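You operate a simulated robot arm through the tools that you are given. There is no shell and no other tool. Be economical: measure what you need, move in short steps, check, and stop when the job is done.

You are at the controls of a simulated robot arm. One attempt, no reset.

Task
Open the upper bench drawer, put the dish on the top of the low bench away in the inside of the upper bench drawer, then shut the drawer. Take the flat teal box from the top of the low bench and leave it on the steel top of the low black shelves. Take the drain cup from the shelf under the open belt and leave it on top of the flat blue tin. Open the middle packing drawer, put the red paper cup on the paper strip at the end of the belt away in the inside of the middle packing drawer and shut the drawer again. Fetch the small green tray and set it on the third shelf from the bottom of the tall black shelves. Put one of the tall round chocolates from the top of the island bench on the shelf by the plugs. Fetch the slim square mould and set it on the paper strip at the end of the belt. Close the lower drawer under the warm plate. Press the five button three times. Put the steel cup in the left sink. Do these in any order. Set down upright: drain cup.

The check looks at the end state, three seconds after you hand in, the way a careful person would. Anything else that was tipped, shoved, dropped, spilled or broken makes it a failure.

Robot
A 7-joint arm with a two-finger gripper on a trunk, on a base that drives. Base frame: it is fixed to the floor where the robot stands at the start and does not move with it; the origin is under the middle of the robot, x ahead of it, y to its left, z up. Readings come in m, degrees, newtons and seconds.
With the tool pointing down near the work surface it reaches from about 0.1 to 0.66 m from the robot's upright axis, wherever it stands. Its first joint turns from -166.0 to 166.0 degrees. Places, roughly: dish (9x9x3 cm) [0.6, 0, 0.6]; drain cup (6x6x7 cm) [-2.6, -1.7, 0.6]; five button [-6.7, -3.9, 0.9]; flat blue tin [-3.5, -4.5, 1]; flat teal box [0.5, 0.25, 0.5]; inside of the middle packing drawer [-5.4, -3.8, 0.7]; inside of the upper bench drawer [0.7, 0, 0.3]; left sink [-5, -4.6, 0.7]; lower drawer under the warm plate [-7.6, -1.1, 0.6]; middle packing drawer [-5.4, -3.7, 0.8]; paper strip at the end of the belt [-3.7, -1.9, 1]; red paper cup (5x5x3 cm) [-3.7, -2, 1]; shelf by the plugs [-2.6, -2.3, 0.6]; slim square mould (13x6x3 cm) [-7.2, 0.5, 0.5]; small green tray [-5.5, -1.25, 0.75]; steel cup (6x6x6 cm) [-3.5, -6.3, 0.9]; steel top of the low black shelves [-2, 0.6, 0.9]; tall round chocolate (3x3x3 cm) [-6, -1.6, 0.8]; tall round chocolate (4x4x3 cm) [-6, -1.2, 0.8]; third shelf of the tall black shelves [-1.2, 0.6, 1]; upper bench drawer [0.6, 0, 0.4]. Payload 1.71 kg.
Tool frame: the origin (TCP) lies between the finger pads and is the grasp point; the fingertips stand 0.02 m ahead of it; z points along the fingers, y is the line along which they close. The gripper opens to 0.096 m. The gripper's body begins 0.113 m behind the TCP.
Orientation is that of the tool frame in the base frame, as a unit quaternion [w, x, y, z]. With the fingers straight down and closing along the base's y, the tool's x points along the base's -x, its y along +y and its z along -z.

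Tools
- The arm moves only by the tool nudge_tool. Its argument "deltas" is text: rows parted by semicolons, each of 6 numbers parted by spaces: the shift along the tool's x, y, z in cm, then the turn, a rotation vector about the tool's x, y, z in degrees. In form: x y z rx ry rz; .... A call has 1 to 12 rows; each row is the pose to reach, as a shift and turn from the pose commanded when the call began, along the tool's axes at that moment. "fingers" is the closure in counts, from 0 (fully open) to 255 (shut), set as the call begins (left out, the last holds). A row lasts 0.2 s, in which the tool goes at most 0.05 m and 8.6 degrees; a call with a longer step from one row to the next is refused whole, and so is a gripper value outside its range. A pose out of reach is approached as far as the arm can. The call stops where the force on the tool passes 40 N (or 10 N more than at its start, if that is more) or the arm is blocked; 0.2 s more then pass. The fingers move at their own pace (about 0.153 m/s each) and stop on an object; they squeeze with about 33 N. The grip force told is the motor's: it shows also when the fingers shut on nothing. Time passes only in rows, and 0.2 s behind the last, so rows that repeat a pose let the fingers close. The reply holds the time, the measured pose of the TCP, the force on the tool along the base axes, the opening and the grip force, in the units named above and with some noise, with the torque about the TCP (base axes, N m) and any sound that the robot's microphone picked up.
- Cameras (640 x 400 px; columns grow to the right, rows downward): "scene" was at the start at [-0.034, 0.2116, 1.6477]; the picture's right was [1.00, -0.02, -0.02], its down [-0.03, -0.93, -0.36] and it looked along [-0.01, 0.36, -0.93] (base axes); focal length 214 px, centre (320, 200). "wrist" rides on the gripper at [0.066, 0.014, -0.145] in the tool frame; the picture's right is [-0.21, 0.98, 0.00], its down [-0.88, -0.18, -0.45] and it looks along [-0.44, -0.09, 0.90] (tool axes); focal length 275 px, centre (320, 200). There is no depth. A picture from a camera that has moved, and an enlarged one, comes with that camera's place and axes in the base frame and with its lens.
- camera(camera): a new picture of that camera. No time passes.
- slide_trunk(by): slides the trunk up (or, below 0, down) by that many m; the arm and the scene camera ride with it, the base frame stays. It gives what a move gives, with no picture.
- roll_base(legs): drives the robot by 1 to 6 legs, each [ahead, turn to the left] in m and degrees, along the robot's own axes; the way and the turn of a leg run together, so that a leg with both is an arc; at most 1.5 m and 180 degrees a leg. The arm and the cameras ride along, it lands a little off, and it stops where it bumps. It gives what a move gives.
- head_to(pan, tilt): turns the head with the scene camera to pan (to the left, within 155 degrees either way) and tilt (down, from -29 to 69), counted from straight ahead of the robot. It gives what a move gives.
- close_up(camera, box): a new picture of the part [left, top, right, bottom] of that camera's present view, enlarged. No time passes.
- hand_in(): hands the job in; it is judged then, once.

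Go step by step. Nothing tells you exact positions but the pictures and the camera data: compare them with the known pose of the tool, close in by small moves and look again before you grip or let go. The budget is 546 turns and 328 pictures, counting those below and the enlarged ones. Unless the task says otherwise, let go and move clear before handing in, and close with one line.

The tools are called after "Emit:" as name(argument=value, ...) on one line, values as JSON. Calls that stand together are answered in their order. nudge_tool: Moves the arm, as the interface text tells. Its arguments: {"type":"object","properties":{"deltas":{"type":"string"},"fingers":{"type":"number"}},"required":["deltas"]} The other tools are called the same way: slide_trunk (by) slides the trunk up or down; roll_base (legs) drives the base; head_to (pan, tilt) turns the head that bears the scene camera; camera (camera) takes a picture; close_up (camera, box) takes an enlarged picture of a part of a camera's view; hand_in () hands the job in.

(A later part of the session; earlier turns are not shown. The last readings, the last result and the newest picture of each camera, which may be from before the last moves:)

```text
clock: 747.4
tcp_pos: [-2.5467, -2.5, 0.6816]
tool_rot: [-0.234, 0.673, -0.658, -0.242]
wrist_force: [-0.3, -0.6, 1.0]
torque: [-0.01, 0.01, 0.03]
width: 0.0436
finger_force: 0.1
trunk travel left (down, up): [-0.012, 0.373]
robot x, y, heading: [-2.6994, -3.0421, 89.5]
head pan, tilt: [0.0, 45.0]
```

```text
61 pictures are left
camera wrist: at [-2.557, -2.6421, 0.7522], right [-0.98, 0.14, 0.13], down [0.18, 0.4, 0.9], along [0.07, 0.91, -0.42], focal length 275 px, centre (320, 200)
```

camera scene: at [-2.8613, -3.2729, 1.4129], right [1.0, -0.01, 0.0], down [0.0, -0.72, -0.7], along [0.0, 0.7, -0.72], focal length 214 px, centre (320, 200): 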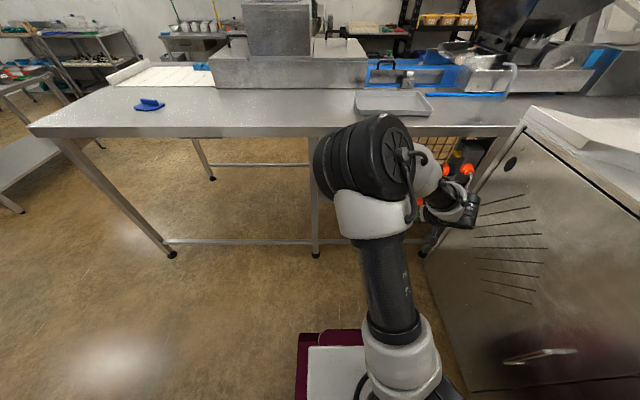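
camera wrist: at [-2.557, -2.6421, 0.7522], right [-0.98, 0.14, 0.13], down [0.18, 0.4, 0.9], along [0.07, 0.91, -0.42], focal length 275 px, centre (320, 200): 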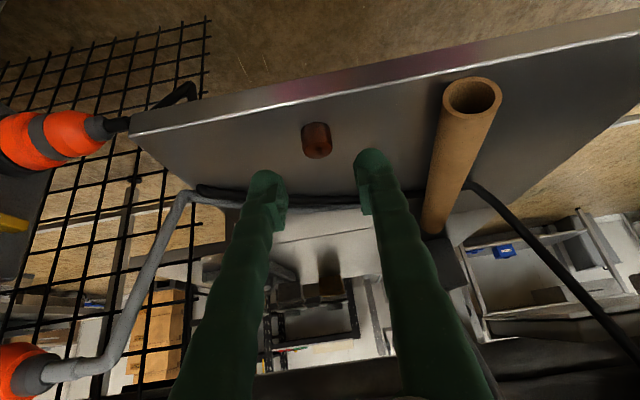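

The chocolate stands on the plug shelf. Back out, raise, and drive to the island's east side for the small green tray at about (-5.43, -1.19).

Emit:
roll_base(legs=[[-0.3, 0]])

Emit:
slide_trunk(by=0.33)

Emit:
nudge_tool(deltas="0 4 0 0 0 0; 0 8 0 0 0 0; 0 12 0 0 0 0; 0 16 0 0 0 0; 0 16 0 0 0 0", fingers=0)

Emit:
roll_base(legs=[[0, 87.5], [1.5, 0], [0.5, 0], [0, -87]])

Emit:
roll_base(legs=[[1.5, 0], [0.5, 0], [0, 90]])

Emit:
camera(camera="wrist")

Emit:
camera(camera="scene")

```text
clock: 749.6
tcp_pos: [-2.549, -2.8046, 0.6824]
tool_rot: [-0.235, 0.673, -0.658, -0.243]
wrist_force: [0.1, -1.0, -0.3]
torque: [-0.02, -0.03, -0.01]
width: 0.0432
finger_force: 0.0
trunk travel left (down, up): [-0.012, 0.373]
robot x, y, heading: [-2.7047, -3.3401, 89.5]
head pan, tilt: [0.0, 45.0]
```

```text
clock: 752.9
tcp_pos: [-2.5496, -2.8132, 1.0206]
tool_rot: [-0.24, 0.67, -0.658, -0.246]
wrist_force: [0.9, -0.1, 0.3]
torque: [0.0, 0.0, -0.01]
width: 0.0432
finger_force: 0.0
trunk travel left (down, up): [-0.342, 0.043]
robot x, y, heading: [-2.7079, -3.3484, 89.2]
head pan, tilt: [0.0, 45.0]
```

```text
clock: 754.1
tcp_pos: [-2.7094, -2.8175, 1.0205]
tool_rot: [-0.24, 0.67, -0.657, -0.246]
wrist_force: [0.5, 0.2, -0.2]
torque: [0.01, 0.01, -0.01]
width: 0.0961
finger_force: 0.1
trunk travel left (down, up): [-0.342, 0.043]
robot x, y, heading: [-2.7083, -3.346, 89.5]
head pan, tilt: [0.0, 45.0]
```

```text
clock: 761.6
tcp_pos: [-3.5312, -3.2875, 1.0266]
tool_rot: [-0.008, 0.937, -0.023, -0.349]
wrist_force: [0.1, -1.2, -1.7]
torque: [0.07, 0.09, -0.06]
width: 0.096
finger_force: 0.1
trunk travel left (down, up): [-0.342, 0.043]
robot x, y, heading: [-3.0173, -3.2972, -179.8]
head pan, tilt: [0.0, 45.0]
stopped in leg 2: the robot was blocked; the commanded pose is now the measured one
```

```text
clock: 763.1
tcp_pos: [-3.5695, -3.2859, 0.9917]
tool_rot: [-0.014, 0.946, -0.028, -0.323]
wrist_force: [2.6, -0.4, 0.5]
torque: [0.06, 0.26, -0.04]
width: 0.096
finger_force: 0.0
trunk travel left (down, up): [-0.342, 0.043]
robot x, y, heading: [-3.0238, -3.2908, -178.4]
head pan, tilt: [0.0, 45.0]
stopped in leg 1: the robot was blocked; the commanded pose is now the measured one
```

```text
60 pictures are left
camera wrist: at [-3.4288, -3.3086, 1.0654], right [-0.22, -0.97, 0.12], down [-0.41, 0.2, 0.89], along [-0.89, 0.15, -0.44], focal length 275 px, centre (320, 200)
```

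wrist: 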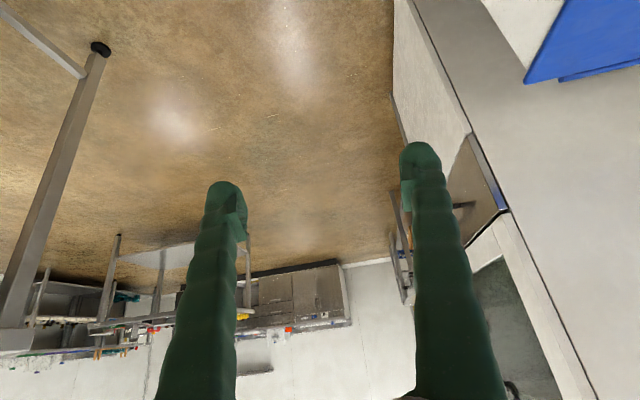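

```text
59 pictures are left
camera scene: at [-2.9907, -3.4453, 1.7438], right [-0.03, 1.0, 0.0], down [0.69, 0.02, -0.73], along [-0.73, -0.02, -0.69], focal length 214 px, centre (320, 200)
```

scene: 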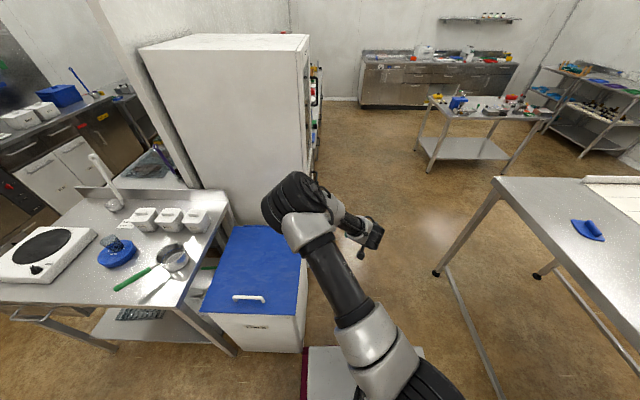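

The base nudged against the bin with the blue lid. Back off, and pass further north at y≈-3.05.

Emit:
roll_base(legs=[[-0.15, 0]])

Emit:
camera(camera="scene")

Emit:
roll_base(legs=[[0, -26], [0.55, 0], [0, 25], [1.2, 0]])

```text
clock: 764.5
tcp_pos: [-3.4539, -3.2798, 0.9729]
tool_rot: [-0.015, 0.951, -0.029, -0.308]
wrist_force: [0.8, 0.8, 1.7]
torque: [-0.01, 0.11, 0.01]
width: 0.0963
finger_force: 0.1
trunk travel left (down, up): [-0.342, 0.043]
robot x, y, heading: [-2.8735, -3.2874, -178.6]
head pan, tilt: [0.0, 45.0]
```

```text
58 pictures are left
camera scene: at [-2.9182, -3.441, 1.7433], right [-0.03, 1.0, 0.0], down [0.72, 0.02, -0.7], along [-0.7, -0.02, -0.72], focal length 214 px, centre (320, 200)
```

scene: 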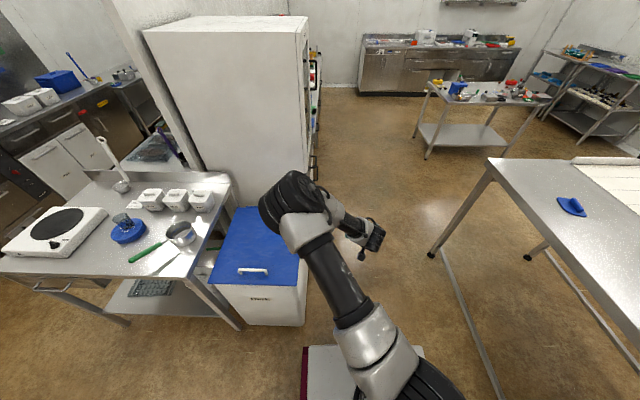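

```text
clock: 776.8
tcp_pos: [-5.103, -3.0413, 0.9801]
tool_rot: [-0.019, 0.948, -0.041, -0.315]
wrist_force: [-0.1, -0.6, -0.5]
torque: [0.03, -0.03, -0.01]
width: 0.096
finger_force: 0.0
trunk travel left (down, up): [-0.342, 0.043]
robot x, y, heading: [-4.5334, -3.0643, 180.1]
head pan, tilt: [0.0, 45.0]
```

Emit:
roll_base(legs=[[0.12, 0], [0, -90], [1.5, 0], [0.36, 0], [0, 90]])

Emit:
camera(camera="wrist")

Emit:
camera(camera="scene")

```text
clock: 796.8
tcp_pos: [-5.1926, -1.1723, 0.9903]
tool_rot: [-0.021, 0.945, -0.046, -0.323]
wrist_force: [0.5, 0.5, -0.9]
torque: [0.02, -0.02, 0.04]
width: 0.0958
finger_force: 0.1
trunk travel left (down, up): [-0.342, 0.043]
robot x, y, heading: [-4.6371, -1.1934, 179.3]
head pan, tilt: [0.0, 45.0]
```

```text
57 pictures are left
camera wrist: at [-5.0535, -1.1997, 1.0641], right [-0.26, -0.96, 0.12], down [-0.4, 0.22, 0.89], along [-0.88, 0.18, -0.44], focal length 275 px, centre (320, 200)
```

wrist: 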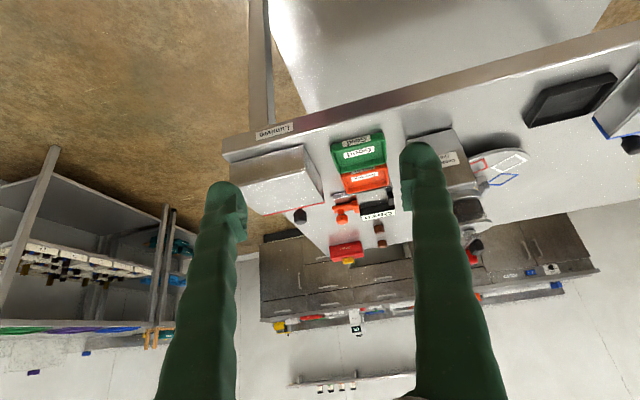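

```text
56 pictures are left
camera scene: at [-4.694, -1.3462, 1.7433], right [0.01, 1.0, 0.0], down [0.72, -0.01, -0.7], along [-0.7, 0.01, -0.72], focal length 214 px, centre (320, 200)
```

scene: 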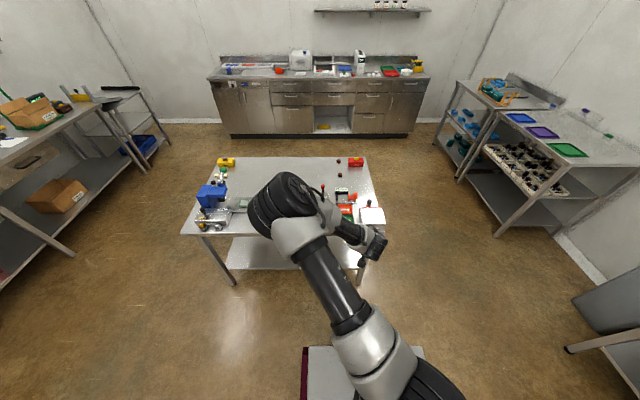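

Zoom on the tray.

Emit:
close_up(camera="wrist", box=[220, 110, 540, 270])

Emit:
close_up(camera="scene", box=[300, 150, 400, 240])

```text
2.00 times, centred on (380, 190) of wrist
camera zoom: at [-5.0535, -1.1997, 1.0641], right [-0.26, -0.96, 0.12], down [-0.4, 0.22, 0.89], along [-0.88, 0.18, -0.44], focal length 551 px, centre (200, 220)
```

zoom: 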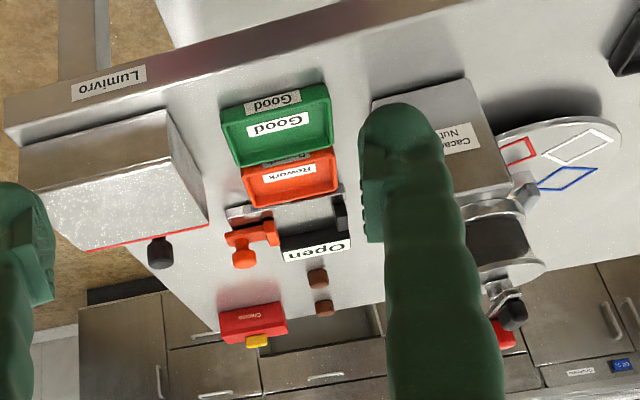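

```text
4.44 times, centred on (350, 195) of scene
camera zoom: at [-4.694, -1.3462, 1.7433], right [0.01, 1.0, 0.0], down [0.72, -0.01, -0.7], along [-0.7, 0.01, -0.72], focal length 953 px, centre (187, 222)
```

zoom: 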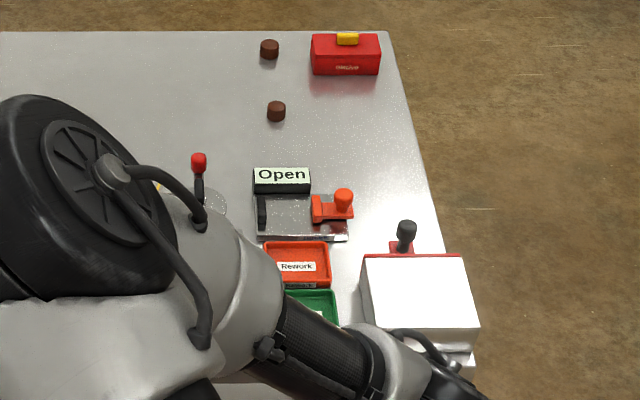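

The green "Good" tray is about 9×7 cm with its near wall at x≈-5.40, y≈-1.199, rim ≈0.82. I'll pinch that near wall; turn the wrist 90° so the fingers close front-to-back.

Emit:
nudge_tool(deltas="0 0 0 0 0 8.2; 0 0 0 0 0 16.4; 0 0 0 0 0 24.6; 0 0 0 0 0 32.8; 0 0 0 0 0 41; 0 0 0 0 0 49.2; 0 0 0 0 0 57.4; 0 0 0 0 0 65.6; 0 0 0 0 0 73.8; 0 0 0 0 0 82; 0 0 0 0 0 88; 0 0 0 0 0 88", fingers=165)

Emit:
camera(camera="wrist")

```text
clock: 799.4
tcp_pos: [-5.1774, -1.1723, 0.9975]
tool_rot: [-0.215, -0.645, 0.689, 0.253]
wrist_force: [-0.2, 0.3, 0.2]
torque: [0.0, 0.01, 0.03]
width: 0.0338
finger_force: 0.1
trunk travel left (down, up): [-0.342, 0.043]
robot x, y, heading: [-4.6374, -1.1899, 179.6]
head pan, tilt: [0.0, 45.0]
```

```text
53 pictures are left
camera wrist: at [-5.1029, -1.2462, 1.1184], right [-0.75, 0.24, 0.62], down [0.49, 0.84, 0.26], along [-0.45, 0.49, -0.74], focal length 275 px, centre (320, 200)
```

wrist: 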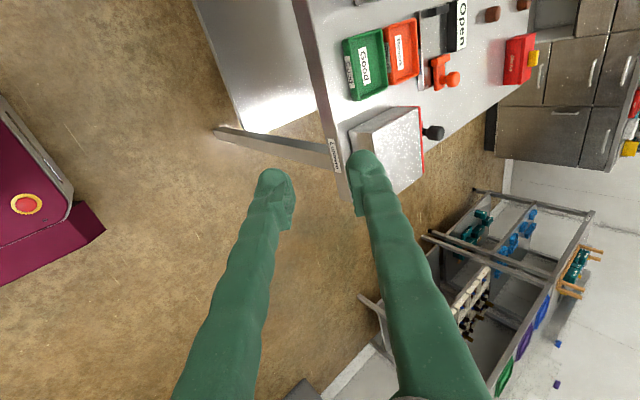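

Good view of the tray. Drive 0.18 m closer, steepen 11°, and move above the near wall.

Emit:
roll_base(legs=[[0.18, 0]])

Emit:
nudge_tool(deltas="0.8 -1.3 2.5 3 0 0; 1.6 -2.6 5 6 0 0; 2.4 -3.9 7.8 9 0 0; 3.3 -5.3 10 11 0 0; 3.3 -5.3 10 11 0 0")

Emit:
camera(camera="wrist")

```text
clock: 801.0
tcp_pos: [-5.342, -1.1707, 1.0073]
tool_rot: [-0.22, -0.644, 0.687, 0.256]
wrist_force: [0.3, 0.3, -0.8]
torque: [-0.03, 0.05, 0.02]
width: 0.0335
finger_force: 0.1
trunk travel left (down, up): [-0.342, 0.043]
robot x, y, heading: [-4.8234, -1.1911, 179.6]
head pan, tilt: [0.0, 45.0]
```

```text
clock: 802.2
tcp_pos: [-5.3897, -1.1984, 0.8814]
tool_rot: [-0.149, -0.663, 0.71, 0.182]
wrist_force: [-1.2, 0.8, 0.1]
torque: [0.03, -0.05, 0.03]
width: 0.0339
finger_force: 0.0
trunk travel left (down, up): [-0.342, 0.043]
robot x, y, heading: [-4.8217, -1.1895, 179.4]
head pan, tilt: [0.0, 45.0]
```

```text
52 pictures are left
camera wrist: at [-5.3406, -1.2711, 1.015], right [-0.85, 0.26, 0.45], down [0.43, 0.84, 0.34], along [-0.29, 0.48, -0.83], focal length 275 px, centre (320, 200)
```

wrist: 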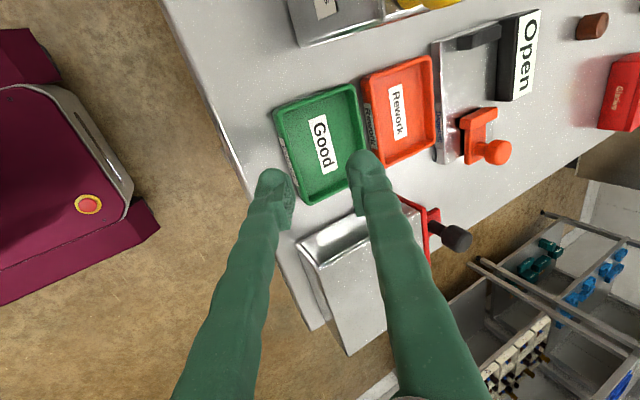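

The TCP projects right onto the near wall but 2 cm off its middle. Shift 2 cm and go down straddling the wall.

Emit:
nudge_tool(deltas="1 0 0 0 0 0; 2 -1 2 0 0 0; 2 -1.8 3.5 0 0 0; 2 -1.8 3.5 0 0 0")

Emit:
camera(camera="wrist")

```text
clock: 803.2
tcp_pos: [-5.3857, -1.2178, 0.8446]
tool_rot: [-0.149, -0.663, 0.71, 0.184]
wrist_force: [0.1, -0.4, -0.1]
torque: [0.0, 0.02, -0.01]
width: 0.0339
finger_force: 0.1
trunk travel left (down, up): [-0.342, 0.043]
robot x, y, heading: [-4.8201, -1.1955, 179.5]
head pan, tilt: [0.0, 45.0]
```

```text
51 pictures are left
camera wrist: at [-5.3358, -1.2904, 0.9773], right [-0.85, 0.26, 0.46], down [0.43, 0.84, 0.34], along [-0.3, 0.48, -0.82], focal length 275 px, centre (320, 200)
```

wrist: 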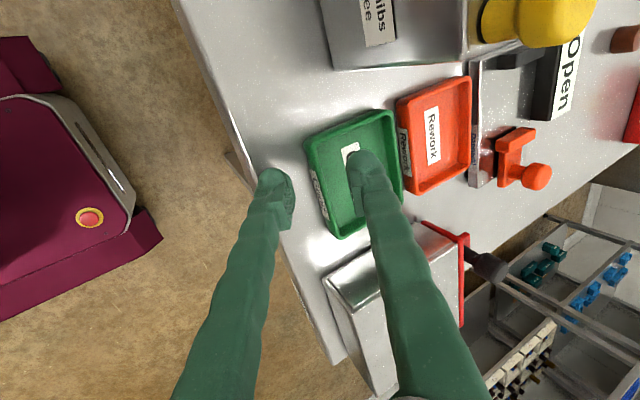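

Emit:
nudge_tool(deltas="-0.4 0.3 1 0 0 0; -0.7 -0.3 2.3 0 0 0; -0.7 -0.3 2.3 0 0 0")

Emit:
camera(camera="wrist")

```text
clock: 803.8
tcp_pos: [-5.3801, -1.2114, 0.8381]
tool_rot: [-0.158, -0.663, 0.707, 0.191]
wrist_force: [0.2, 0.0, -0.3]
torque: [0.02, 0.0, 0.0]
width: 0.0342
finger_force: 0.1
trunk travel left (down, up): [-0.342, 0.043]
robot x, y, heading: [-4.8187, -1.1926, 179.4]
head pan, tilt: [0.0, 45.0]
stopped in row 2: the force on the tool passed its limit at 50 N (the readings are from after the stop); the commanded pose is now the measured one
```

```text
50 pictures are left
camera wrist: at [-5.3285, -1.2847, 0.9708], right [-0.84, 0.25, 0.47], down [0.44, 0.84, 0.33], along [-0.31, 0.48, -0.82], focal length 275 px, centre (320, 200)
```

wrist: 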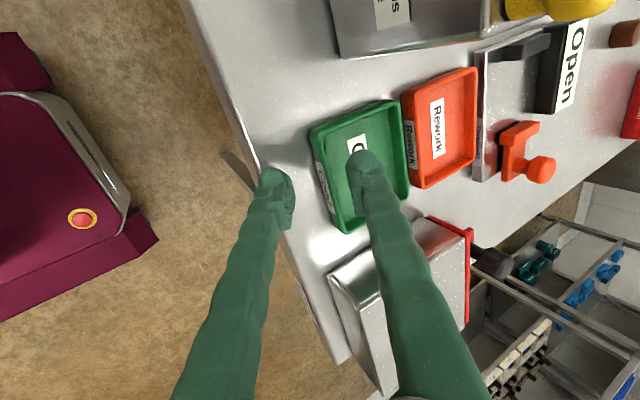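

The outer, lower finger met the table. Raise 1.5 cm, make the tool steeper by 16°, and retry.

Emit:
nudge_tool(deltas="0 0.5 -1.3 4 0 0; 0 0.7 -1.5 8 0 0; 0 0.7 -1.5 12 0 0; 0 0.7 -1.5 16 0 0; 0 0.7 -1.5 16 0 0")

Emit:
camera(camera="wrist")

```text
clock: 805.0
tcp_pos: [-5.3628, -1.202, 0.8508]
tool_rot: [-0.093, -0.676, 0.721, 0.122]
wrist_force: [0.2, -0.1, 0.6]
torque: [-0.02, -0.02, -0.01]
width: 0.0337
finger_force: 0.1
out of reach, approached as far as the arm can: row 3, 4, 5
trunk travel left (down, up): [-0.342, 0.043]
robot x, y, heading: [-4.8201, -1.1898, 179.4]
head pan, tilt: [0.0, 45.0]
```

```text
49 pictures are left
camera wrist: at [-5.3373, -1.2742, 0.9916], right [-0.92, 0.26, 0.3], down [0.37, 0.84, 0.39], along [-0.15, 0.47, -0.87], focal length 275 px, centre (320, 200)
```

wrist: 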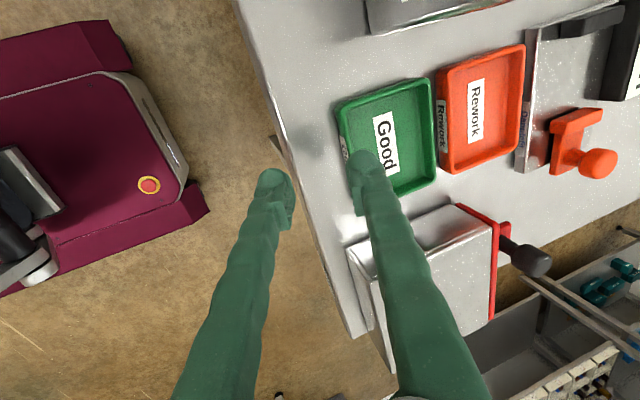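

Emit:
nudge_tool(deltas="0.5 0 -3 0 0 0; 1 0 -6 0 0 0; 1.7 0 -9 0 0 0; 1.7 0 -9 0 0 0")

Emit:
slide_trunk(by=-0.12)

Emit:
camera(camera="wrist")

```text
clock: 806.0
tcp_pos: [-5.3342, -1.2238, 0.9343]
tool_rot: [-0.097, -0.677, 0.719, 0.125]
wrist_force: [-0.1, -0.3, 0.5]
torque: [0.01, -0.04, -0.04]
width: 0.0339
finger_force: 0.0
out of reach, approached as far as the arm can: row 3, 4
trunk travel left (down, up): [-0.342, 0.043]
robot x, y, heading: [-4.8218, -1.1896, 179.6]
head pan, tilt: [0.0, 45.0]
```

```text
clock: 807.5
tcp_pos: [-5.3339, -1.2225, 0.8132]
tool_rot: [-0.097, -0.676, 0.72, 0.124]
wrist_force: [-0.1, 0.0, 0.3]
torque: [-0.02, -0.07, 0.02]
width: 0.0339
finger_force: 0.0
trunk travel left (down, up): [-0.222, 0.163]
robot x, y, heading: [-4.8221, -1.1944, 179.4]
head pan, tilt: [0.0, 45.0]
```

```text
48 pictures are left
camera wrist: at [-5.3061, -1.2938, 0.953], right [-0.92, 0.26, 0.31], down [0.37, 0.84, 0.39], along [-0.16, 0.47, -0.87], focal length 275 px, centre (320, 200)
```

wrist: 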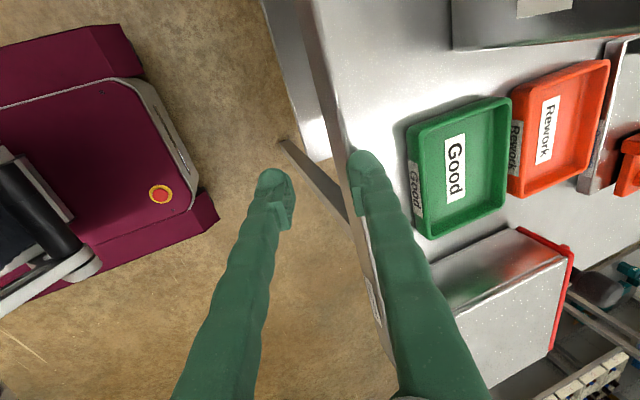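

Emit:
nudge_tool(deltas="0 0.8 -2.4 0 0 0; 0 1.6 -4.8 0 0 0; -0.7 4.4 -3.9 0 0 0; -1.35 7.15 -2.95 0 0 0; -1.35 7.15 -2.95 0 0 0")

Emit:
camera(camera="wrist")

```text
clock: 808.7
tcp_pos: [-5.3553, -1.1926, 0.8413]
tool_rot: [-0.108, -0.677, 0.715, 0.134]
wrist_force: [-0.4, -0.5, -0.1]
torque: [-0.02, -0.02, 0.0]
width: 0.0338
finger_force: 0.0
out of reach, approached as far as the arm can: row 1, 2, 3, 4, 5
trunk travel left (down, up): [-0.222, 0.163]
robot x, y, heading: [-4.8198, -1.1896, 179.5]
head pan, tilt: [0.0, 45.0]
```

```text
47 pictures are left
camera wrist: at [-5.3226, -1.263, 0.9807], right [-0.91, 0.25, 0.34], down [0.37, 0.85, 0.38], along [-0.19, 0.47, -0.86], focal length 275 px, centre (320, 200)
```

wrist: 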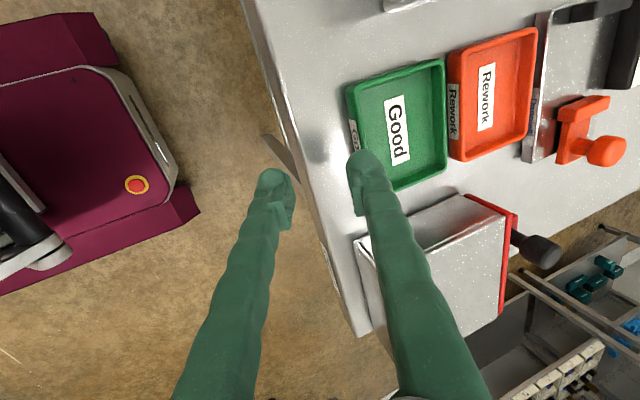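

This arm posture is near a wrist limit with the camera on the left; I'll rotate 180° so the camera is on the right instead. Raise and turn.

Emit:
nudge_tool(deltas="0 -1 -3 0 0 0; 0 -2 -6 0 0 -8.2; 0 -2 -7 0 0 -16.4; 0 -2 -7 0 0 -24.6; 0 -2 -7 0 0 -32.8; 0 -2 -7 0 0 -41; 0 -2 -7 0 0 -49.2; 0 -2 -7 0 0 -57.4; 0 -2 -7 0 0 -65.6; 0 -2 -7 0 0 -73.8; 0 -2 -7 0 0 -82; 0 -2 -7 0 0 -90")

Emit:
nudge_tool(deltas="0 0 0 0 0 -8.2; 0 0 0 0 0 -16.4; 0 0 0 0 0 -24.6; 0 0 0 0 0 -32.8; 0 0 0 0 0 -41; 0 0 0 0 0 -49.2; 0 0 0 0 0 -57.4; 0 0 0 0 0 -65.6; 0 0 0 0 0 -73.8; 0 0 0 0 0 -82; 0 0 0 0 0 -88; 0 0 0 0 0 -88")

Emit:
camera(camera="wrist")

```text
clock: 811.3
tcp_pos: [-5.311, -1.1986, 0.8998]
tool_rot: [-0.019, 0.987, -0.029, -0.154]
wrist_force: [0.4, 0.1, 0.3]
torque: [0.0, 0.0, 0.01]
width: 0.0341
finger_force: 0.1
out of reach, approached as far as the arm can: row 1
trunk travel left (down, up): [-0.222, 0.163]
robot x, y, heading: [-4.8184, -1.1924, 179.4]
head pan, tilt: [0.0, 45.0]
```

```text
clock: 813.9
tcp_pos: [-5.3116, -1.1979, 0.899]
tool_rot: [-0.121, 0.731, 0.665, -0.097]
wrist_force: [-0.6, 0.3, 0.8]
torque: [0.0, 0.02, -0.02]
width: 0.0338
finger_force: 0.1
trunk travel left (down, up): [-0.222, 0.163]
robot x, y, heading: [-4.8194, -1.1907, 179.5]
head pan, tilt: [0.0, 45.0]
```

```text
46 pictures are left
camera wrist: at [-5.2477, -1.1402, 1.0347], right [0.91, -0.29, -0.3], down [-0.13, -0.88, 0.46], along [-0.4, -0.38, -0.83], focal length 275 px, centre (320, 200)
```

wrist: 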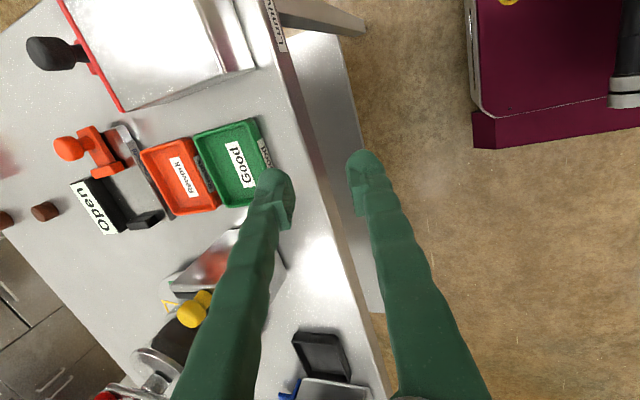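

That frees it. Now move over the wall at (-5.393, -1.209).

Emit:
nudge_tool(deltas="-0.6 -2.2 1 0 0 0; -1.3 -4.5 2.2 0 0 0; -1.9 -6.7 3.5 0 0 0; -1.9 -6.7 3.5 0 0 0")

Emit:
camera(camera="wrist")

```text
clock: 814.9
tcp_pos: [-5.3872, -1.2113, 0.8857]
tool_rot: [-0.121, 0.731, 0.664, -0.098]
wrist_force: [-0.8, -0.3, 0.9]
torque: [0.01, 0.02, 0.01]
width: 0.034
finger_force: 0.0
trunk travel left (down, up): [-0.222, 0.163]
robot x, y, heading: [-4.8224, -1.1911, 179.3]
head pan, tilt: [0.0, 45.0]
```

```text
45 pictures are left
camera wrist: at [-5.324, -1.1528, 1.0214], right [0.91, -0.29, -0.3], down [-0.13, -0.88, 0.46], along [-0.4, -0.38, -0.83], focal length 275 px, centre (320, 200)
```

wrist: 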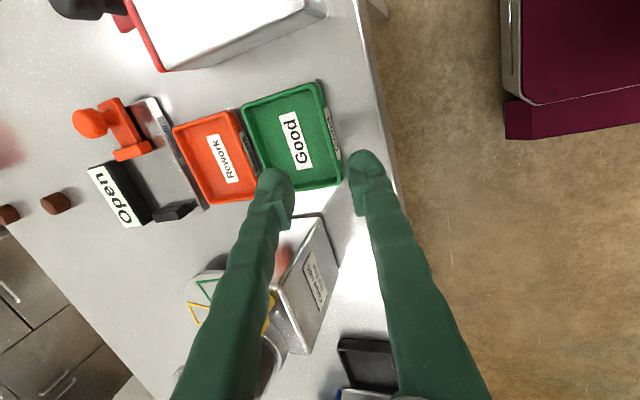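

Aligned within a centimetre; final descent onto the wall.

Emit:
nudge_tool(deltas="1.4 0.2 1.5 0 0 0; 1.4 0.6 3.5 0 0 0; 1.4 0.8 4.6 0 0 0; 1.4 0.8 4.6 0 0 0")

Emit:
camera(camera="wrist")

```text
clock: 815.9
tcp_pos: [-5.3935, -1.1942, 0.8405]
tool_rot: [-0.121, 0.731, 0.664, -0.098]
wrist_force: [1.1, -0.4, -0.1]
torque: [0.0, -0.03, 0.03]
width: 0.0338
finger_force: 0.1
trunk travel left (down, up): [-0.222, 0.163]
robot x, y, heading: [-4.8194, -1.1866, 179.4]
head pan, tilt: [0.0, 45.0]
```

```text
44 pictures are left
camera wrist: at [-5.3287, -1.1366, 0.9756], right [0.91, -0.29, -0.3], down [-0.13, -0.88, 0.46], along [-0.4, -0.38, -0.83], focal length 275 px, centre (320, 200)
```

wrist: 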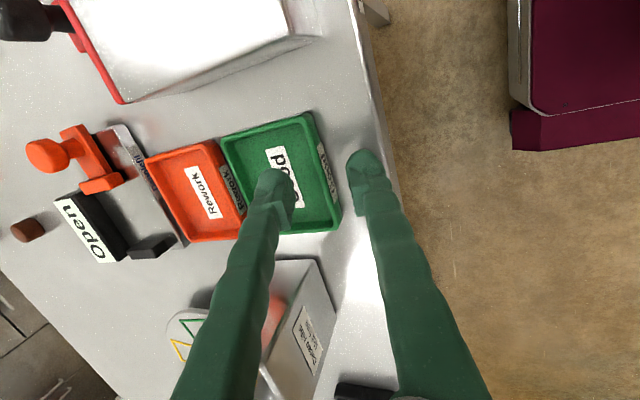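

Wall lies between the fingers. Down 1.3 cm more and close.

Emit:
nudge_tool(deltas="0 0.2 0.6 0 0 0; 0 0.4 1.2 0 0 0; 0 0.4 1.2 0 0 0")

Emit:
nudge_tool(deltas="0 0 0 0 0 0; 0 0 0 0 0 0; 0 0 0 0 0 0", fingers=255)

Emit:
camera(camera="wrist")

```text
clock: 816.7
tcp_pos: [-5.3931, -1.1939, 0.8278]
tool_rot: [-0.12, 0.732, 0.664, -0.098]
wrist_force: [-0.5, 0.2, -0.2]
torque: [0.01, 0.02, 0.01]
width: 0.034
finger_force: 0.0
trunk travel left (down, up): [-0.222, 0.163]
robot x, y, heading: [-4.8213, -1.1915, 179.6]
head pan, tilt: [0.0, 45.0]
```

```text
clock: 817.5
tcp_pos: [-5.3921, -1.194, 0.8316]
tool_rot: [-0.124, 0.732, 0.663, -0.1]
wrist_force: [-2.0, 1.8, 32.8]
torque: [0.1, 0.33, -0.03]
width: 0.0061
finger_force: 29.8
trunk travel left (down, up): [-0.222, 0.163]
robot x, y, heading: [-4.819, -1.1936, 179.6]
head pan, tilt: [0.0, 45.0]
```

```text
43 pictures are left
camera wrist: at [-5.3282, -1.1356, 0.9662], right [0.9, -0.29, -0.31], down [-0.12, -0.88, 0.46], along [-0.41, -0.38, -0.83], focal length 275 px, centre (320, 200)
```

wrist: 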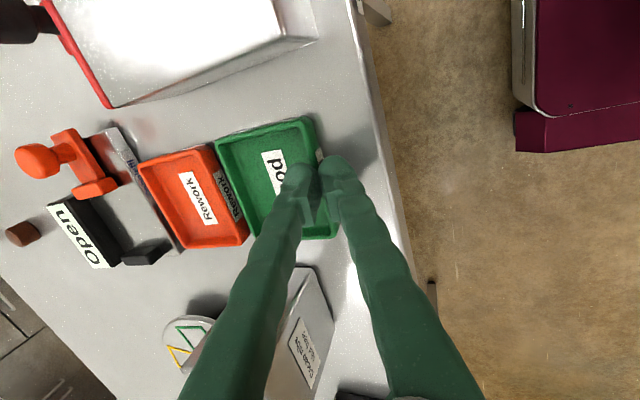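

Closed at 6 mm on the wall. Lift slowly and check.

Emit:
nudge_tool(deltas="0 -0.3 -1 0 0 0; 0 -0.8 -2.5 0 0 0; 0 -1.5 -4.8 0 0 0; 0 -1.5 -4.8 0 0 0")

Emit:
camera(camera="wrist")

```text
clock: 818.5
tcp_pos: [-5.3917, -1.1952, 0.8789]
tool_rot: [-0.122, 0.731, 0.664, -0.098]
wrist_force: [-0.2, 0.1, 0.2]
torque: [0.02, 0.01, -0.02]
width: 0.0002
finger_force: 29.9
trunk travel left (down, up): [-0.222, 0.163]
robot x, y, heading: [-4.8249, -1.1892, 179.7]
head pan, tilt: [0.0, 45.0]
```

```text
42 pictures are left
camera wrist: at [-5.3278, -1.1367, 1.0139], right [0.91, -0.29, -0.3], down [-0.13, -0.88, 0.46], along [-0.4, -0.38, -0.83], focal length 275 px, centre (320, 200)
```

wrist: 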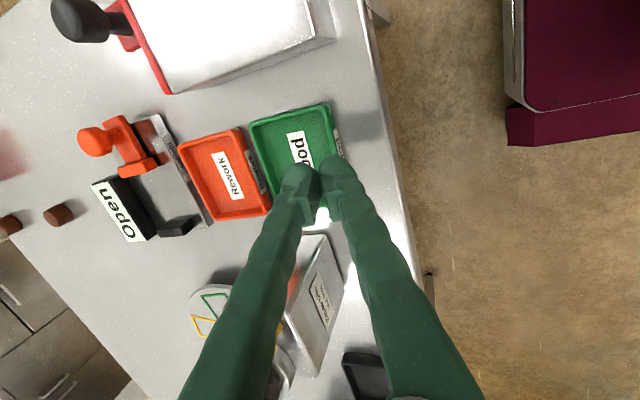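

It slipped — grip was too shallow. Open, go about 1 cm deeper (TCP z ≈0.819), and grip again.

Emit:
nudge_tool(deltas="0 0 0 0 0 0; 0 0.8 2 0 0 0; 0 1.4 4.2 0 0 0; 0 1.7 5.2 0 0 0; 0 1.9 5.8 0 0 0; 0 1.9 5.8 0 0 0", fingers=180)

Emit:
close_up(camera="wrist", box=[210, 90, 410, 240])

```text
clock: 819.7
tcp_pos: [-5.3819, -1.1954, 0.8305]
tool_rot: [-0.127, 0.731, 0.662, -0.105]
wrist_force: [-0.3, -0.3, -0.1]
torque: [0.01, -0.02, 0.01]
width: 0.0284
finger_force: 0.1
trunk travel left (down, up): [-0.222, 0.163]
robot x, y, heading: [-4.8187, -1.1895, 179.5]
head pan, tilt: [0.0, 45.0]
stopped in row 6: the force on the tool passed its limit at 46 N (the readings are from after the stop); the commanded pose is now the measured one
```

```text
2.67 times, centred on (310, 165) of wrist
camera zoom: at [-5.3146, -1.1376, 0.9648], right [0.9, -0.29, -0.32], down [-0.12, -0.88, 0.47], along [-0.42, -0.38, -0.82], focal length 734 px, centre (347, 293)
```

zoom: 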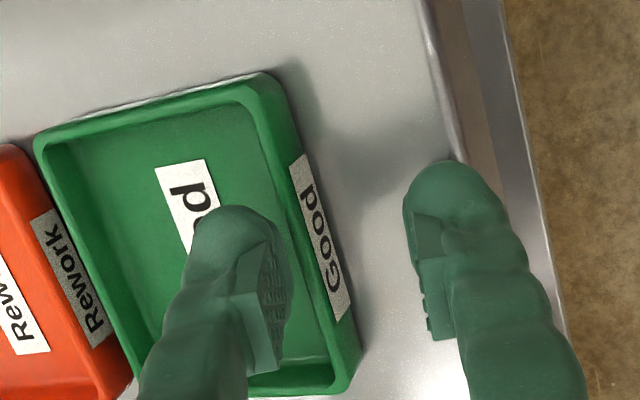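

Emit:
nudge_tool(deltas="0 -0.3 0.4 0 0 0; 0 -0.3 0.9 0 0 0; 0 -0.3 0.9 0 0 0")

Emit:
nudge_tool(deltas="0 0 0 0 0 0; 0 0 0 0 0 0; 0 0 0 0 0 0; 0 0 0 0 0 0", fingers=255)

Emit:
close_up(camera="wrist", box=[210, 90, 410, 240])

```text
clock: 820.5
tcp_pos: [-5.3871, -1.1944, 0.8264]
tool_rot: [-0.13, 0.731, 0.662, -0.108]
wrist_force: [6.6, -1.5, 21.8]
torque: [-0.12, -0.48, 0.0]
width: 0.0284
finger_force: 0.0
trunk travel left (down, up): [-0.222, 0.163]
robot x, y, heading: [-4.8211, -1.1898, 179.4]
head pan, tilt: [0.0, 45.0]
```

```text
clock: 821.0
tcp_pos: [-5.3754, -1.195, 0.8347]
tool_rot: [-0.136, 0.73, 0.66, -0.112]
wrist_force: [1.2, 1.2, 0.1]
torque: [-0.01, -0.03, 0.0]
width: 0.0
finger_force: 29.8
trunk travel left (down, up): [-0.222, 0.163]
robot x, y, heading: [-4.8203, -1.1897, 179.7]
head pan, tilt: [0.0, 45.0]
stopped in row 2: the force on the tool passed its limit at 42 N (the readings are from after the stop); the commanded pose is now the measured one
```

```text
2.67 times, centred on (310, 165) of wrist
camera zoom: at [-5.306, -1.137, 0.9675], right [0.89, -0.29, -0.34], down [-0.11, -0.88, 0.47], along [-0.44, -0.38, -0.81], focal length 734 px, centre (347, 293)
```

zoom: 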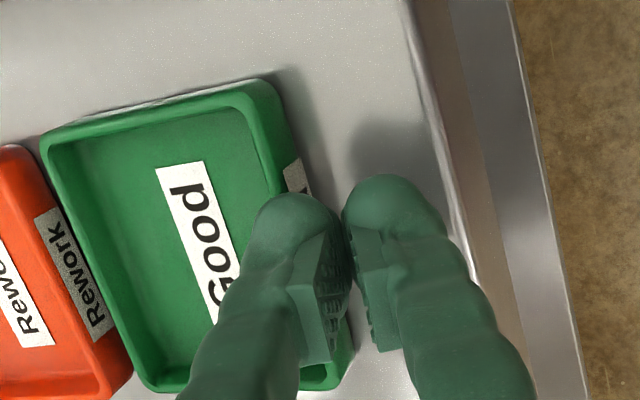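

The outer finger meets the table first because of the tilt. Raise, make the tool fully vertical (20°), and try again.

Emit:
nudge_tool(deltas="0 -0.5 -2 0 0 0; 0 -1 -3 -7 0 0; 0 -1.5 -3 -14 0 0; 0 -1.8 -3 -21 0 0; 0 -1.8 -3 -21 0 0", fingers=180)

Emit:
camera(camera="wrist")

```text
clock: 822.2
tcp_pos: [-5.3837, -1.1941, 0.8696]
tool_rot: [0.001, 0.742, 0.67, 0.01]
wrist_force: [-0.2, 0.5, -0.4]
torque: [-0.02, 0.0, 0.0]
width: 0.0283
finger_force: 0.0
trunk travel left (down, up): [-0.222, 0.163]
robot x, y, heading: [-4.8227, -1.1912, 179.4]
head pan, tilt: [0.0, 45.0]
```

```text
39 pictures are left
camera wrist: at [-5.3642, -1.1315, 1.0158], right [0.95, -0.31, 0.01], down [-0.28, -0.86, 0.43], along [-0.12, -0.41, -0.9], focal length 275 px, centre (320, 200)
```

wrist: 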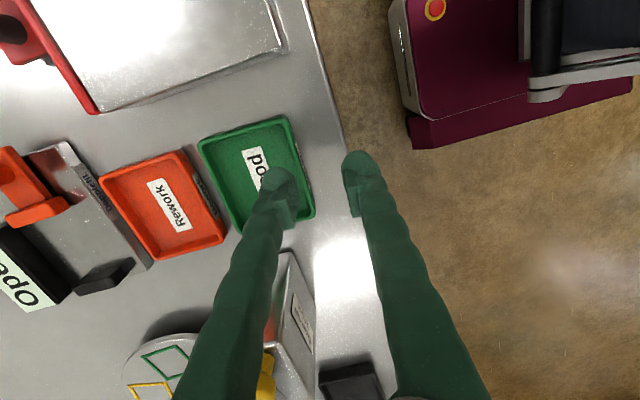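

Vertical now. Shift 1.4 cm onto the wall and descend to just above the table.

Emit:
nudge_tool(deltas="0 -0.7 0 0 0 0; 0 -1.4 1.5 0 0 0; 0 -1.4 3 0 0 0; 0 -1.4 4.4 0 0 0; 0 -1.4 5 0 0 0; 0 -1.4 5 0 0 0")

Emit:
close_up(camera="wrist", box=[220, 90, 420, 240])

```text
clock: 823.6
tcp_pos: [-5.3966, -1.1919, 0.8235]
tool_rot: [-0.003, 0.742, 0.67, 0.007]
wrist_force: [-0.3, -2.4, 39.2]
torque: [-0.06, 0.83, 0.13]
width: 0.0285
finger_force: 0.2
trunk travel left (down, up): [-0.222, 0.163]
robot x, y, heading: [-4.8185, -1.1882, 179.7]
head pan, tilt: [0.0, 45.0]
```

```text
2.67 times, centred on (320, 165) of wrist
camera zoom: at [-5.3766, -1.1299, 0.9691], right [0.95, -0.3, 0.0], down [-0.28, -0.86, 0.43], along [-0.13, -0.41, -0.9], focal length 734 px, centre (320, 293)
```

zoom: 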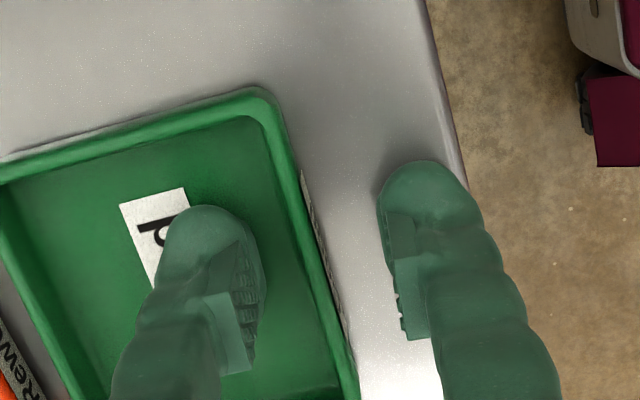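

The inner tip is on the tray floor, wall between the fingers. Raise 2 mm, close, and test-lift 2 cm.

Emit:
nudge_tool(deltas="0 0 -0.5 0 0 0; 0 0 -0.5 0 0 0")

Emit:
nudge_tool(deltas="0 0 0 0 0 0; 0 0 0 0 0 0; 0 0 0 0 0 0; 0 0 -1 0 0 0; 0 0 -2 0 0 0; 0 0 -3 0 0 0; 0 0 -3 0 0 0", fingers=255)

Emit:
close_up(camera="wrist", box=[220, 90, 420, 240])

```text
clock: 824.2
tcp_pos: [-5.3962, -1.1928, 0.8235]
tool_rot: [0.0, 0.742, 0.67, 0.009]
wrist_force: [-2.5, -3.5, 16.3]
torque: [-0.04, 0.43, 0.08]
width: 0.0302
finger_force: 1.3
trunk travel left (down, up): [-0.222, 0.163]
robot x, y, heading: [-4.8198, -1.1908, 179.7]
head pan, tilt: [0.0, 45.0]
```

```text
clock: 825.8
tcp_pos: [-5.3966, -1.1921, 0.8537]
tool_rot: [0.001, 0.742, 0.67, 0.01]
wrist_force: [-0.5, -1.3, -0.8]
torque: [-0.01, -0.04, 0.0]
width: 0.0058
finger_force: 32.0
trunk travel left (down, up): [-0.222, 0.163]
robot x, y, heading: [-4.8243, -1.1898, 179.6]
head pan, tilt: [0.0, 45.0]
```

```text
2.67 times, centred on (320, 165) of wrist
camera zoom: at [-5.3784, -1.1293, 1.0001], right [0.95, -0.3, 0.01], down [-0.28, -0.86, 0.43], along [-0.12, -0.41, -0.9], focal length 734 px, centre (320, 293)
```

zoom: 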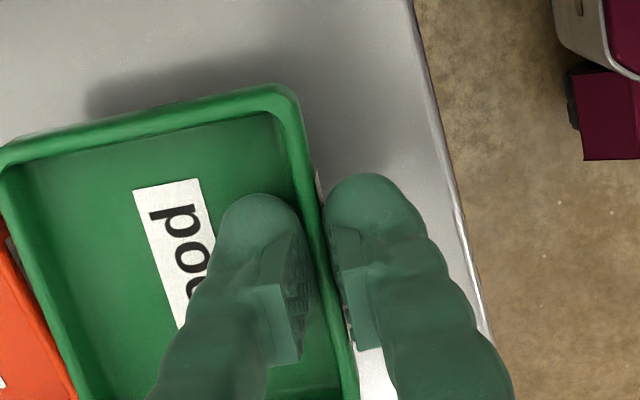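

The tray is in hand. Raise it and drive to the tall black shelves at x≈-1.2.

Emit:
slide_trunk(by=0.16)

Emit:
nudge_tool(deltas="0 1 -3 0 0 0; 0 2 -6 0 0 0; 0 3 -9 0 0 0; 0 3 -12 0 0 0; 0 3 -14 0 0 0; 0 3 -14 0 0 0")

Emit:
roll_base(legs=[[-0.3, 0], [0, -90], [0.75, 0], [0, -90]])

Emit:
roll_base(legs=[[1.5, 0], [1.5, 0], [0.3, 0]])

Emit:
head_to(pan=80, tilt=30)

Emit:
camera(camera="scene")

Emit:
camera(camera="wrist")

```text
clock: 827.6
tcp_pos: [-5.3968, -1.193, 1.0148]
tool_rot: [0.0, 0.743, 0.67, 0.009]
wrist_force: [-0.1, -0.2, -0.4]
torque: [-0.03, -0.04, -0.01]
width: 0.006
finger_force: 31.9
trunk travel left (down, up): [-0.382, 0.003]
robot x, y, heading: [-4.818, -1.1895, 179.5]
head pan, tilt: [0.0, 45.0]
```

```text
clock: 829.0
tcp_pos: [-5.3684, -1.1955, 1.1521]
tool_rot: [-0.001, 0.742, 0.67, 0.009]
wrist_force: [-0.5, -0.2, 0.3]
torque: [-0.02, 0.01, 0.01]
width: 0.0064
finger_force: 31.6
trunk travel left (down, up): [-0.382, 0.003]
robot x, y, heading: [-4.8218, -1.1931, 179.5]
head pan, tilt: [0.0, 45.0]
```

```text
clock: 844.2
tcp_pos: [-3.9849, -0.4338, 1.1531]
tool_rot: [-0.008, -0.673, 0.739, 0.0]
wrist_force: [-0.3, 0.4, -0.2]
torque: [0.01, 0.02, -0.02]
width: 0.006
finger_force: 31.6
trunk travel left (down, up): [-0.382, 0.003]
robot x, y, heading: [-4.531, -0.4403, -0.0]
head pan, tilt: [0.0, 45.0]
```

```text
clock: 861.3
tcp_pos: [-0.7244, -0.5083, 1.1597]
tool_rot: [-0.004, -0.664, 0.747, -0.003]
wrist_force: [0.5, 0.7, -1.6]
torque: [-0.03, 0.04, 0.01]
width: 0.006
finger_force: 31.7
trunk travel left (down, up): [-0.382, 0.003]
robot x, y, heading: [-1.2552, -0.5, -1.4]
head pan, tilt: [0.0, 45.0]
```

```text
clock: 862.8
tcp_pos: [-0.7431, -0.5072, 1.1679]
tool_rot: [0.003, -0.664, 0.747, -0.009]
wrist_force: [0.3, 0.3, -0.3]
torque: [0.01, 0.0, 0.02]
width: 0.0059
finger_force: 31.8
trunk travel left (down, up): [-0.382, 0.003]
robot x, y, heading: [-1.2548, -0.5012, -1.3]
head pan, tilt: [80.0, 30.0]
```

```text
36 pictures are left
camera scene: at [-1.2666, -0.2562, 1.8064], right [0.98, -0.2, -0.02], down [-0.11, -0.49, -0.86], along [0.16, 0.85, -0.5], focal length 214 px, centre (320, 200)
```

scene: 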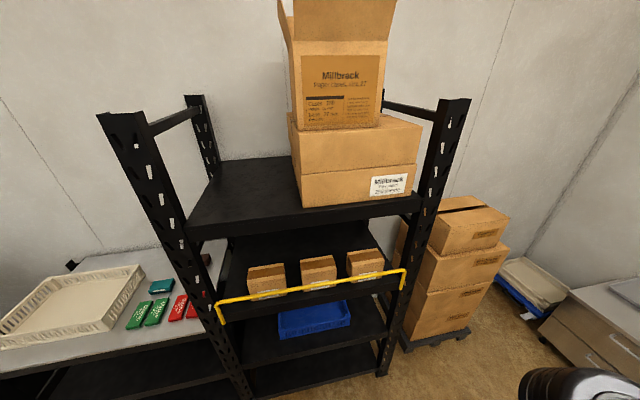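

```text
35 pictures are left
camera wrist: at [-0.7667, -0.5697, 1.3141], right [-0.95, 0.32, -0.02], down [0.28, 0.85, 0.44], along [0.16, 0.41, -0.9], focal length 275 px, centre (320, 200)
```

wrist: 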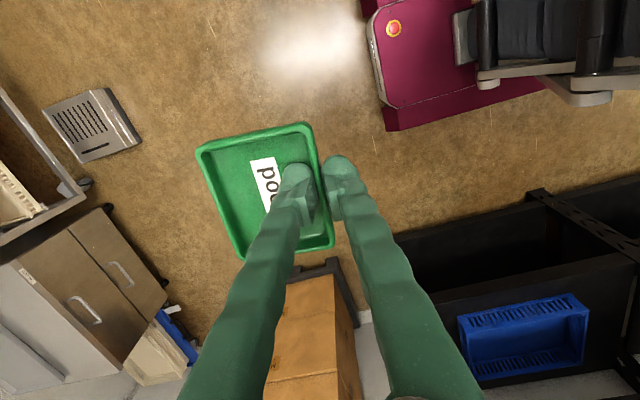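

The third shelf (z≈0.97) has a yellow guard rail and three small boxes along its front. Zoom to find free room.

Emit:
close_up(camera="scene", box=[190, 200, 430, 350])

```text
2.67 times, centred on (310, 275) of scene
camera zoom: at [-1.2666, -0.2562, 1.8064], right [0.98, -0.2, -0.02], down [-0.11, -0.49, -0.86], along [0.16, 0.85, -0.5], focal length 572 px, centre (347, 0)
```

zoom: 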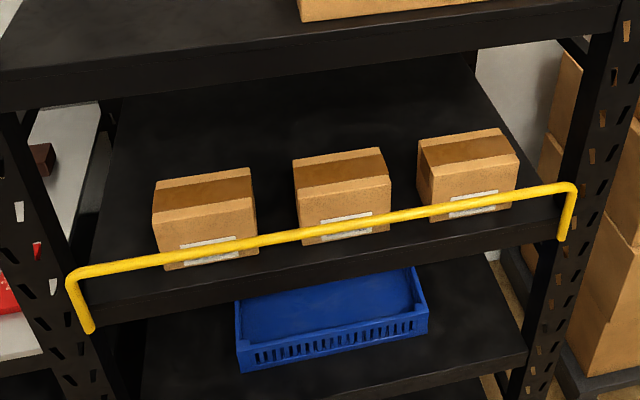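

The boxes fill the front, so the tray must go behind them (y≈0.6), reached between box tops (≈1.11) and the upper shelf (≈1.33) with a flat tool. For that I must regrasp the tray by its 7 cm sides; I'll do that on the empty low bench near my start. Drive there.

Emit:
roll_base(legs=[[0, 23], [1.25, 0], [0, -22]])

Emit:
nudge_tool(deltas="0 0 0 0 0 -8.2; 0 0 0 0 0 -16.4; 0 0 0 0 0 -24.6; 0 0 0 0 0 -32.8; 0 0 0 0 0 -41; 0 0 0 0 0 -49.2; 0 0 0 0 0 -57.4; 0 0 0 0 0 -65.6; 0 0 0 0 0 -73.8; 0 0 0 0 0 -82; 0 0 0 0 0 -86; 0 0 0 0 0 -86")

Emit:
head_to(pan=0, tilt=50)

Emit:
camera(camera="scene")

```text
clock: 872.4
tcp_pos: [0.436, -0.0198, 1.1693]
tool_rot: [0.003, -0.675, 0.738, -0.008]
wrist_force: [-0.6, -0.1, -1.5]
torque: [0.0, 0.01, 0.02]
width: 0.0058
finger_force: 31.9
trunk travel left (down, up): [-0.382, 0.003]
robot x, y, heading: [-0.08, -0.0313, 0.4]
head pan, tilt: [80.0, 30.0]
```

```text
clock: 875.0
tcp_pos: [0.417, -0.0203, 1.1763]
tool_rot: [0.002, 0.997, -0.078, 0.016]
wrist_force: [-0.3, -1.2, -0.1]
torque: [-0.05, -0.04, 0.0]
width: 0.0059
finger_force: 31.9
trunk travel left (down, up): [-0.382, 0.003]
robot x, y, heading: [-0.0776, -0.026, -0.0]
head pan, tilt: [80.0, 30.0]
```

```text
clock: 876.5
tcp_pos: [0.4159, -0.0205, 1.1764]
tool_rot: [0.002, 0.997, -0.079, 0.015]
wrist_force: [0.1, 0.0, -1.0]
torque: [-0.02, 0.03, -0.01]
width: 0.0062
finger_force: 32.1
trunk travel left (down, up): [-0.382, 0.003]
robot x, y, heading: [-0.0766, -0.0298, 0.2]
head pan, tilt: [0.0, 50.0]
```

```text
33 pictures are left
camera scene: at [-0.0343, 0.1287, 1.7759], right [0.0, -1.0, 0.0], down [-0.78, 0.0, -0.63], along [0.63, 0.0, -0.78], focal length 214 px, centre (320, 200)
```

scene: 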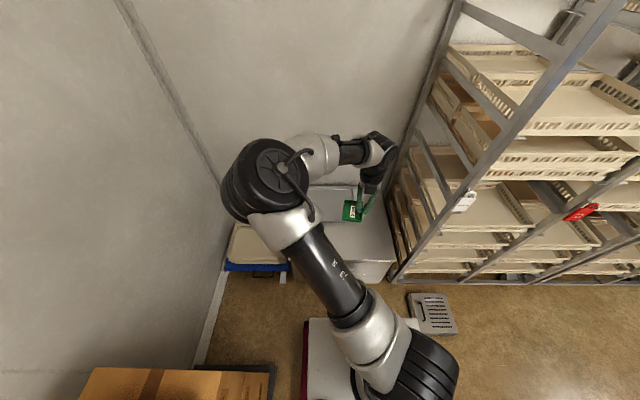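

Tray now extends to the left of the fingers, camera forward. Extend over the bench and lower.

Emit:
nudge_tool(deltas="4 0 0 0 0 -4.5; 8 0 0 0 0 -9; 12 0 0 0 0 -9; 13 0 0 0 0 -9; 13 0 0 0 0 -9")

Emit:
slide_trunk(by=-0.37)

Emit:
nudge_tool(deltas="0 0 4 0 0 0; 0 0 8 0 0 0; 0 0 12 0 0 0; 0 0 16 0 0 0; 0 0 17.5 0 0 0; 0 0 17.5 0 0 0")

Emit:
camera(camera="wrist")

```text
clock: 877.7
tcp_pos: [0.5451, -0.0389, 1.179]
tool_rot: [0.003, 1.0, 0.0, 0.015]
wrist_force: [0.3, -0.3, -1.4]
torque: [-0.03, 0.04, 0.03]
width: 0.0061
finger_force: 31.6
trunk travel left (down, up): [-0.382, 0.003]
robot x, y, heading: [-0.0733, -0.0282, 0.2]
head pan, tilt: [0.0, 50.0]
```

```text
clock: 881.3
tcp_pos: [0.5442, -0.0392, 0.8106]
tool_rot: [0.004, 1.0, 0.0, 0.015]
wrist_force: [-0.3, 0.2, -0.6]
torque: [-0.04, -0.01, 0.01]
width: 0.0059
finger_force: 32.0
trunk travel left (down, up): [-0.012, 0.373]
robot x, y, heading: [-0.081, -0.0258, 0.4]
head pan, tilt: [0.0, 50.0]
```

```text
clock: 882.7
tcp_pos: [0.5485, -0.0413, 0.6352]
tool_rot: [0.004, 1.0, 0.001, 0.016]
wrist_force: [0.0, -0.2, -1.1]
torque: [0.0, -0.04, 0.04]
width: 0.006
finger_force: 32.2
trunk travel left (down, up): [-0.012, 0.373]
robot x, y, heading: [-0.0756, -0.0277, 0.3]
head pan, tilt: [0.0, 50.0]
```

```text
32 pictures are left
camera wrist: at [0.61, -0.0527, 0.7829], right [-0.21, -0.98, 0.0], down [-0.89, 0.19, 0.42], along [-0.41, 0.08, -0.91], focal length 275 px, centre (320, 200)
```

wrist: 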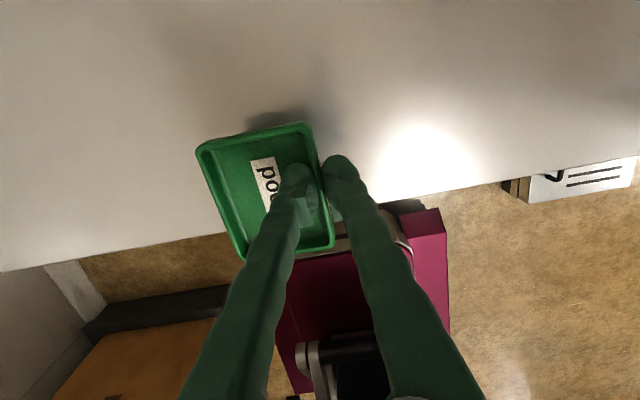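

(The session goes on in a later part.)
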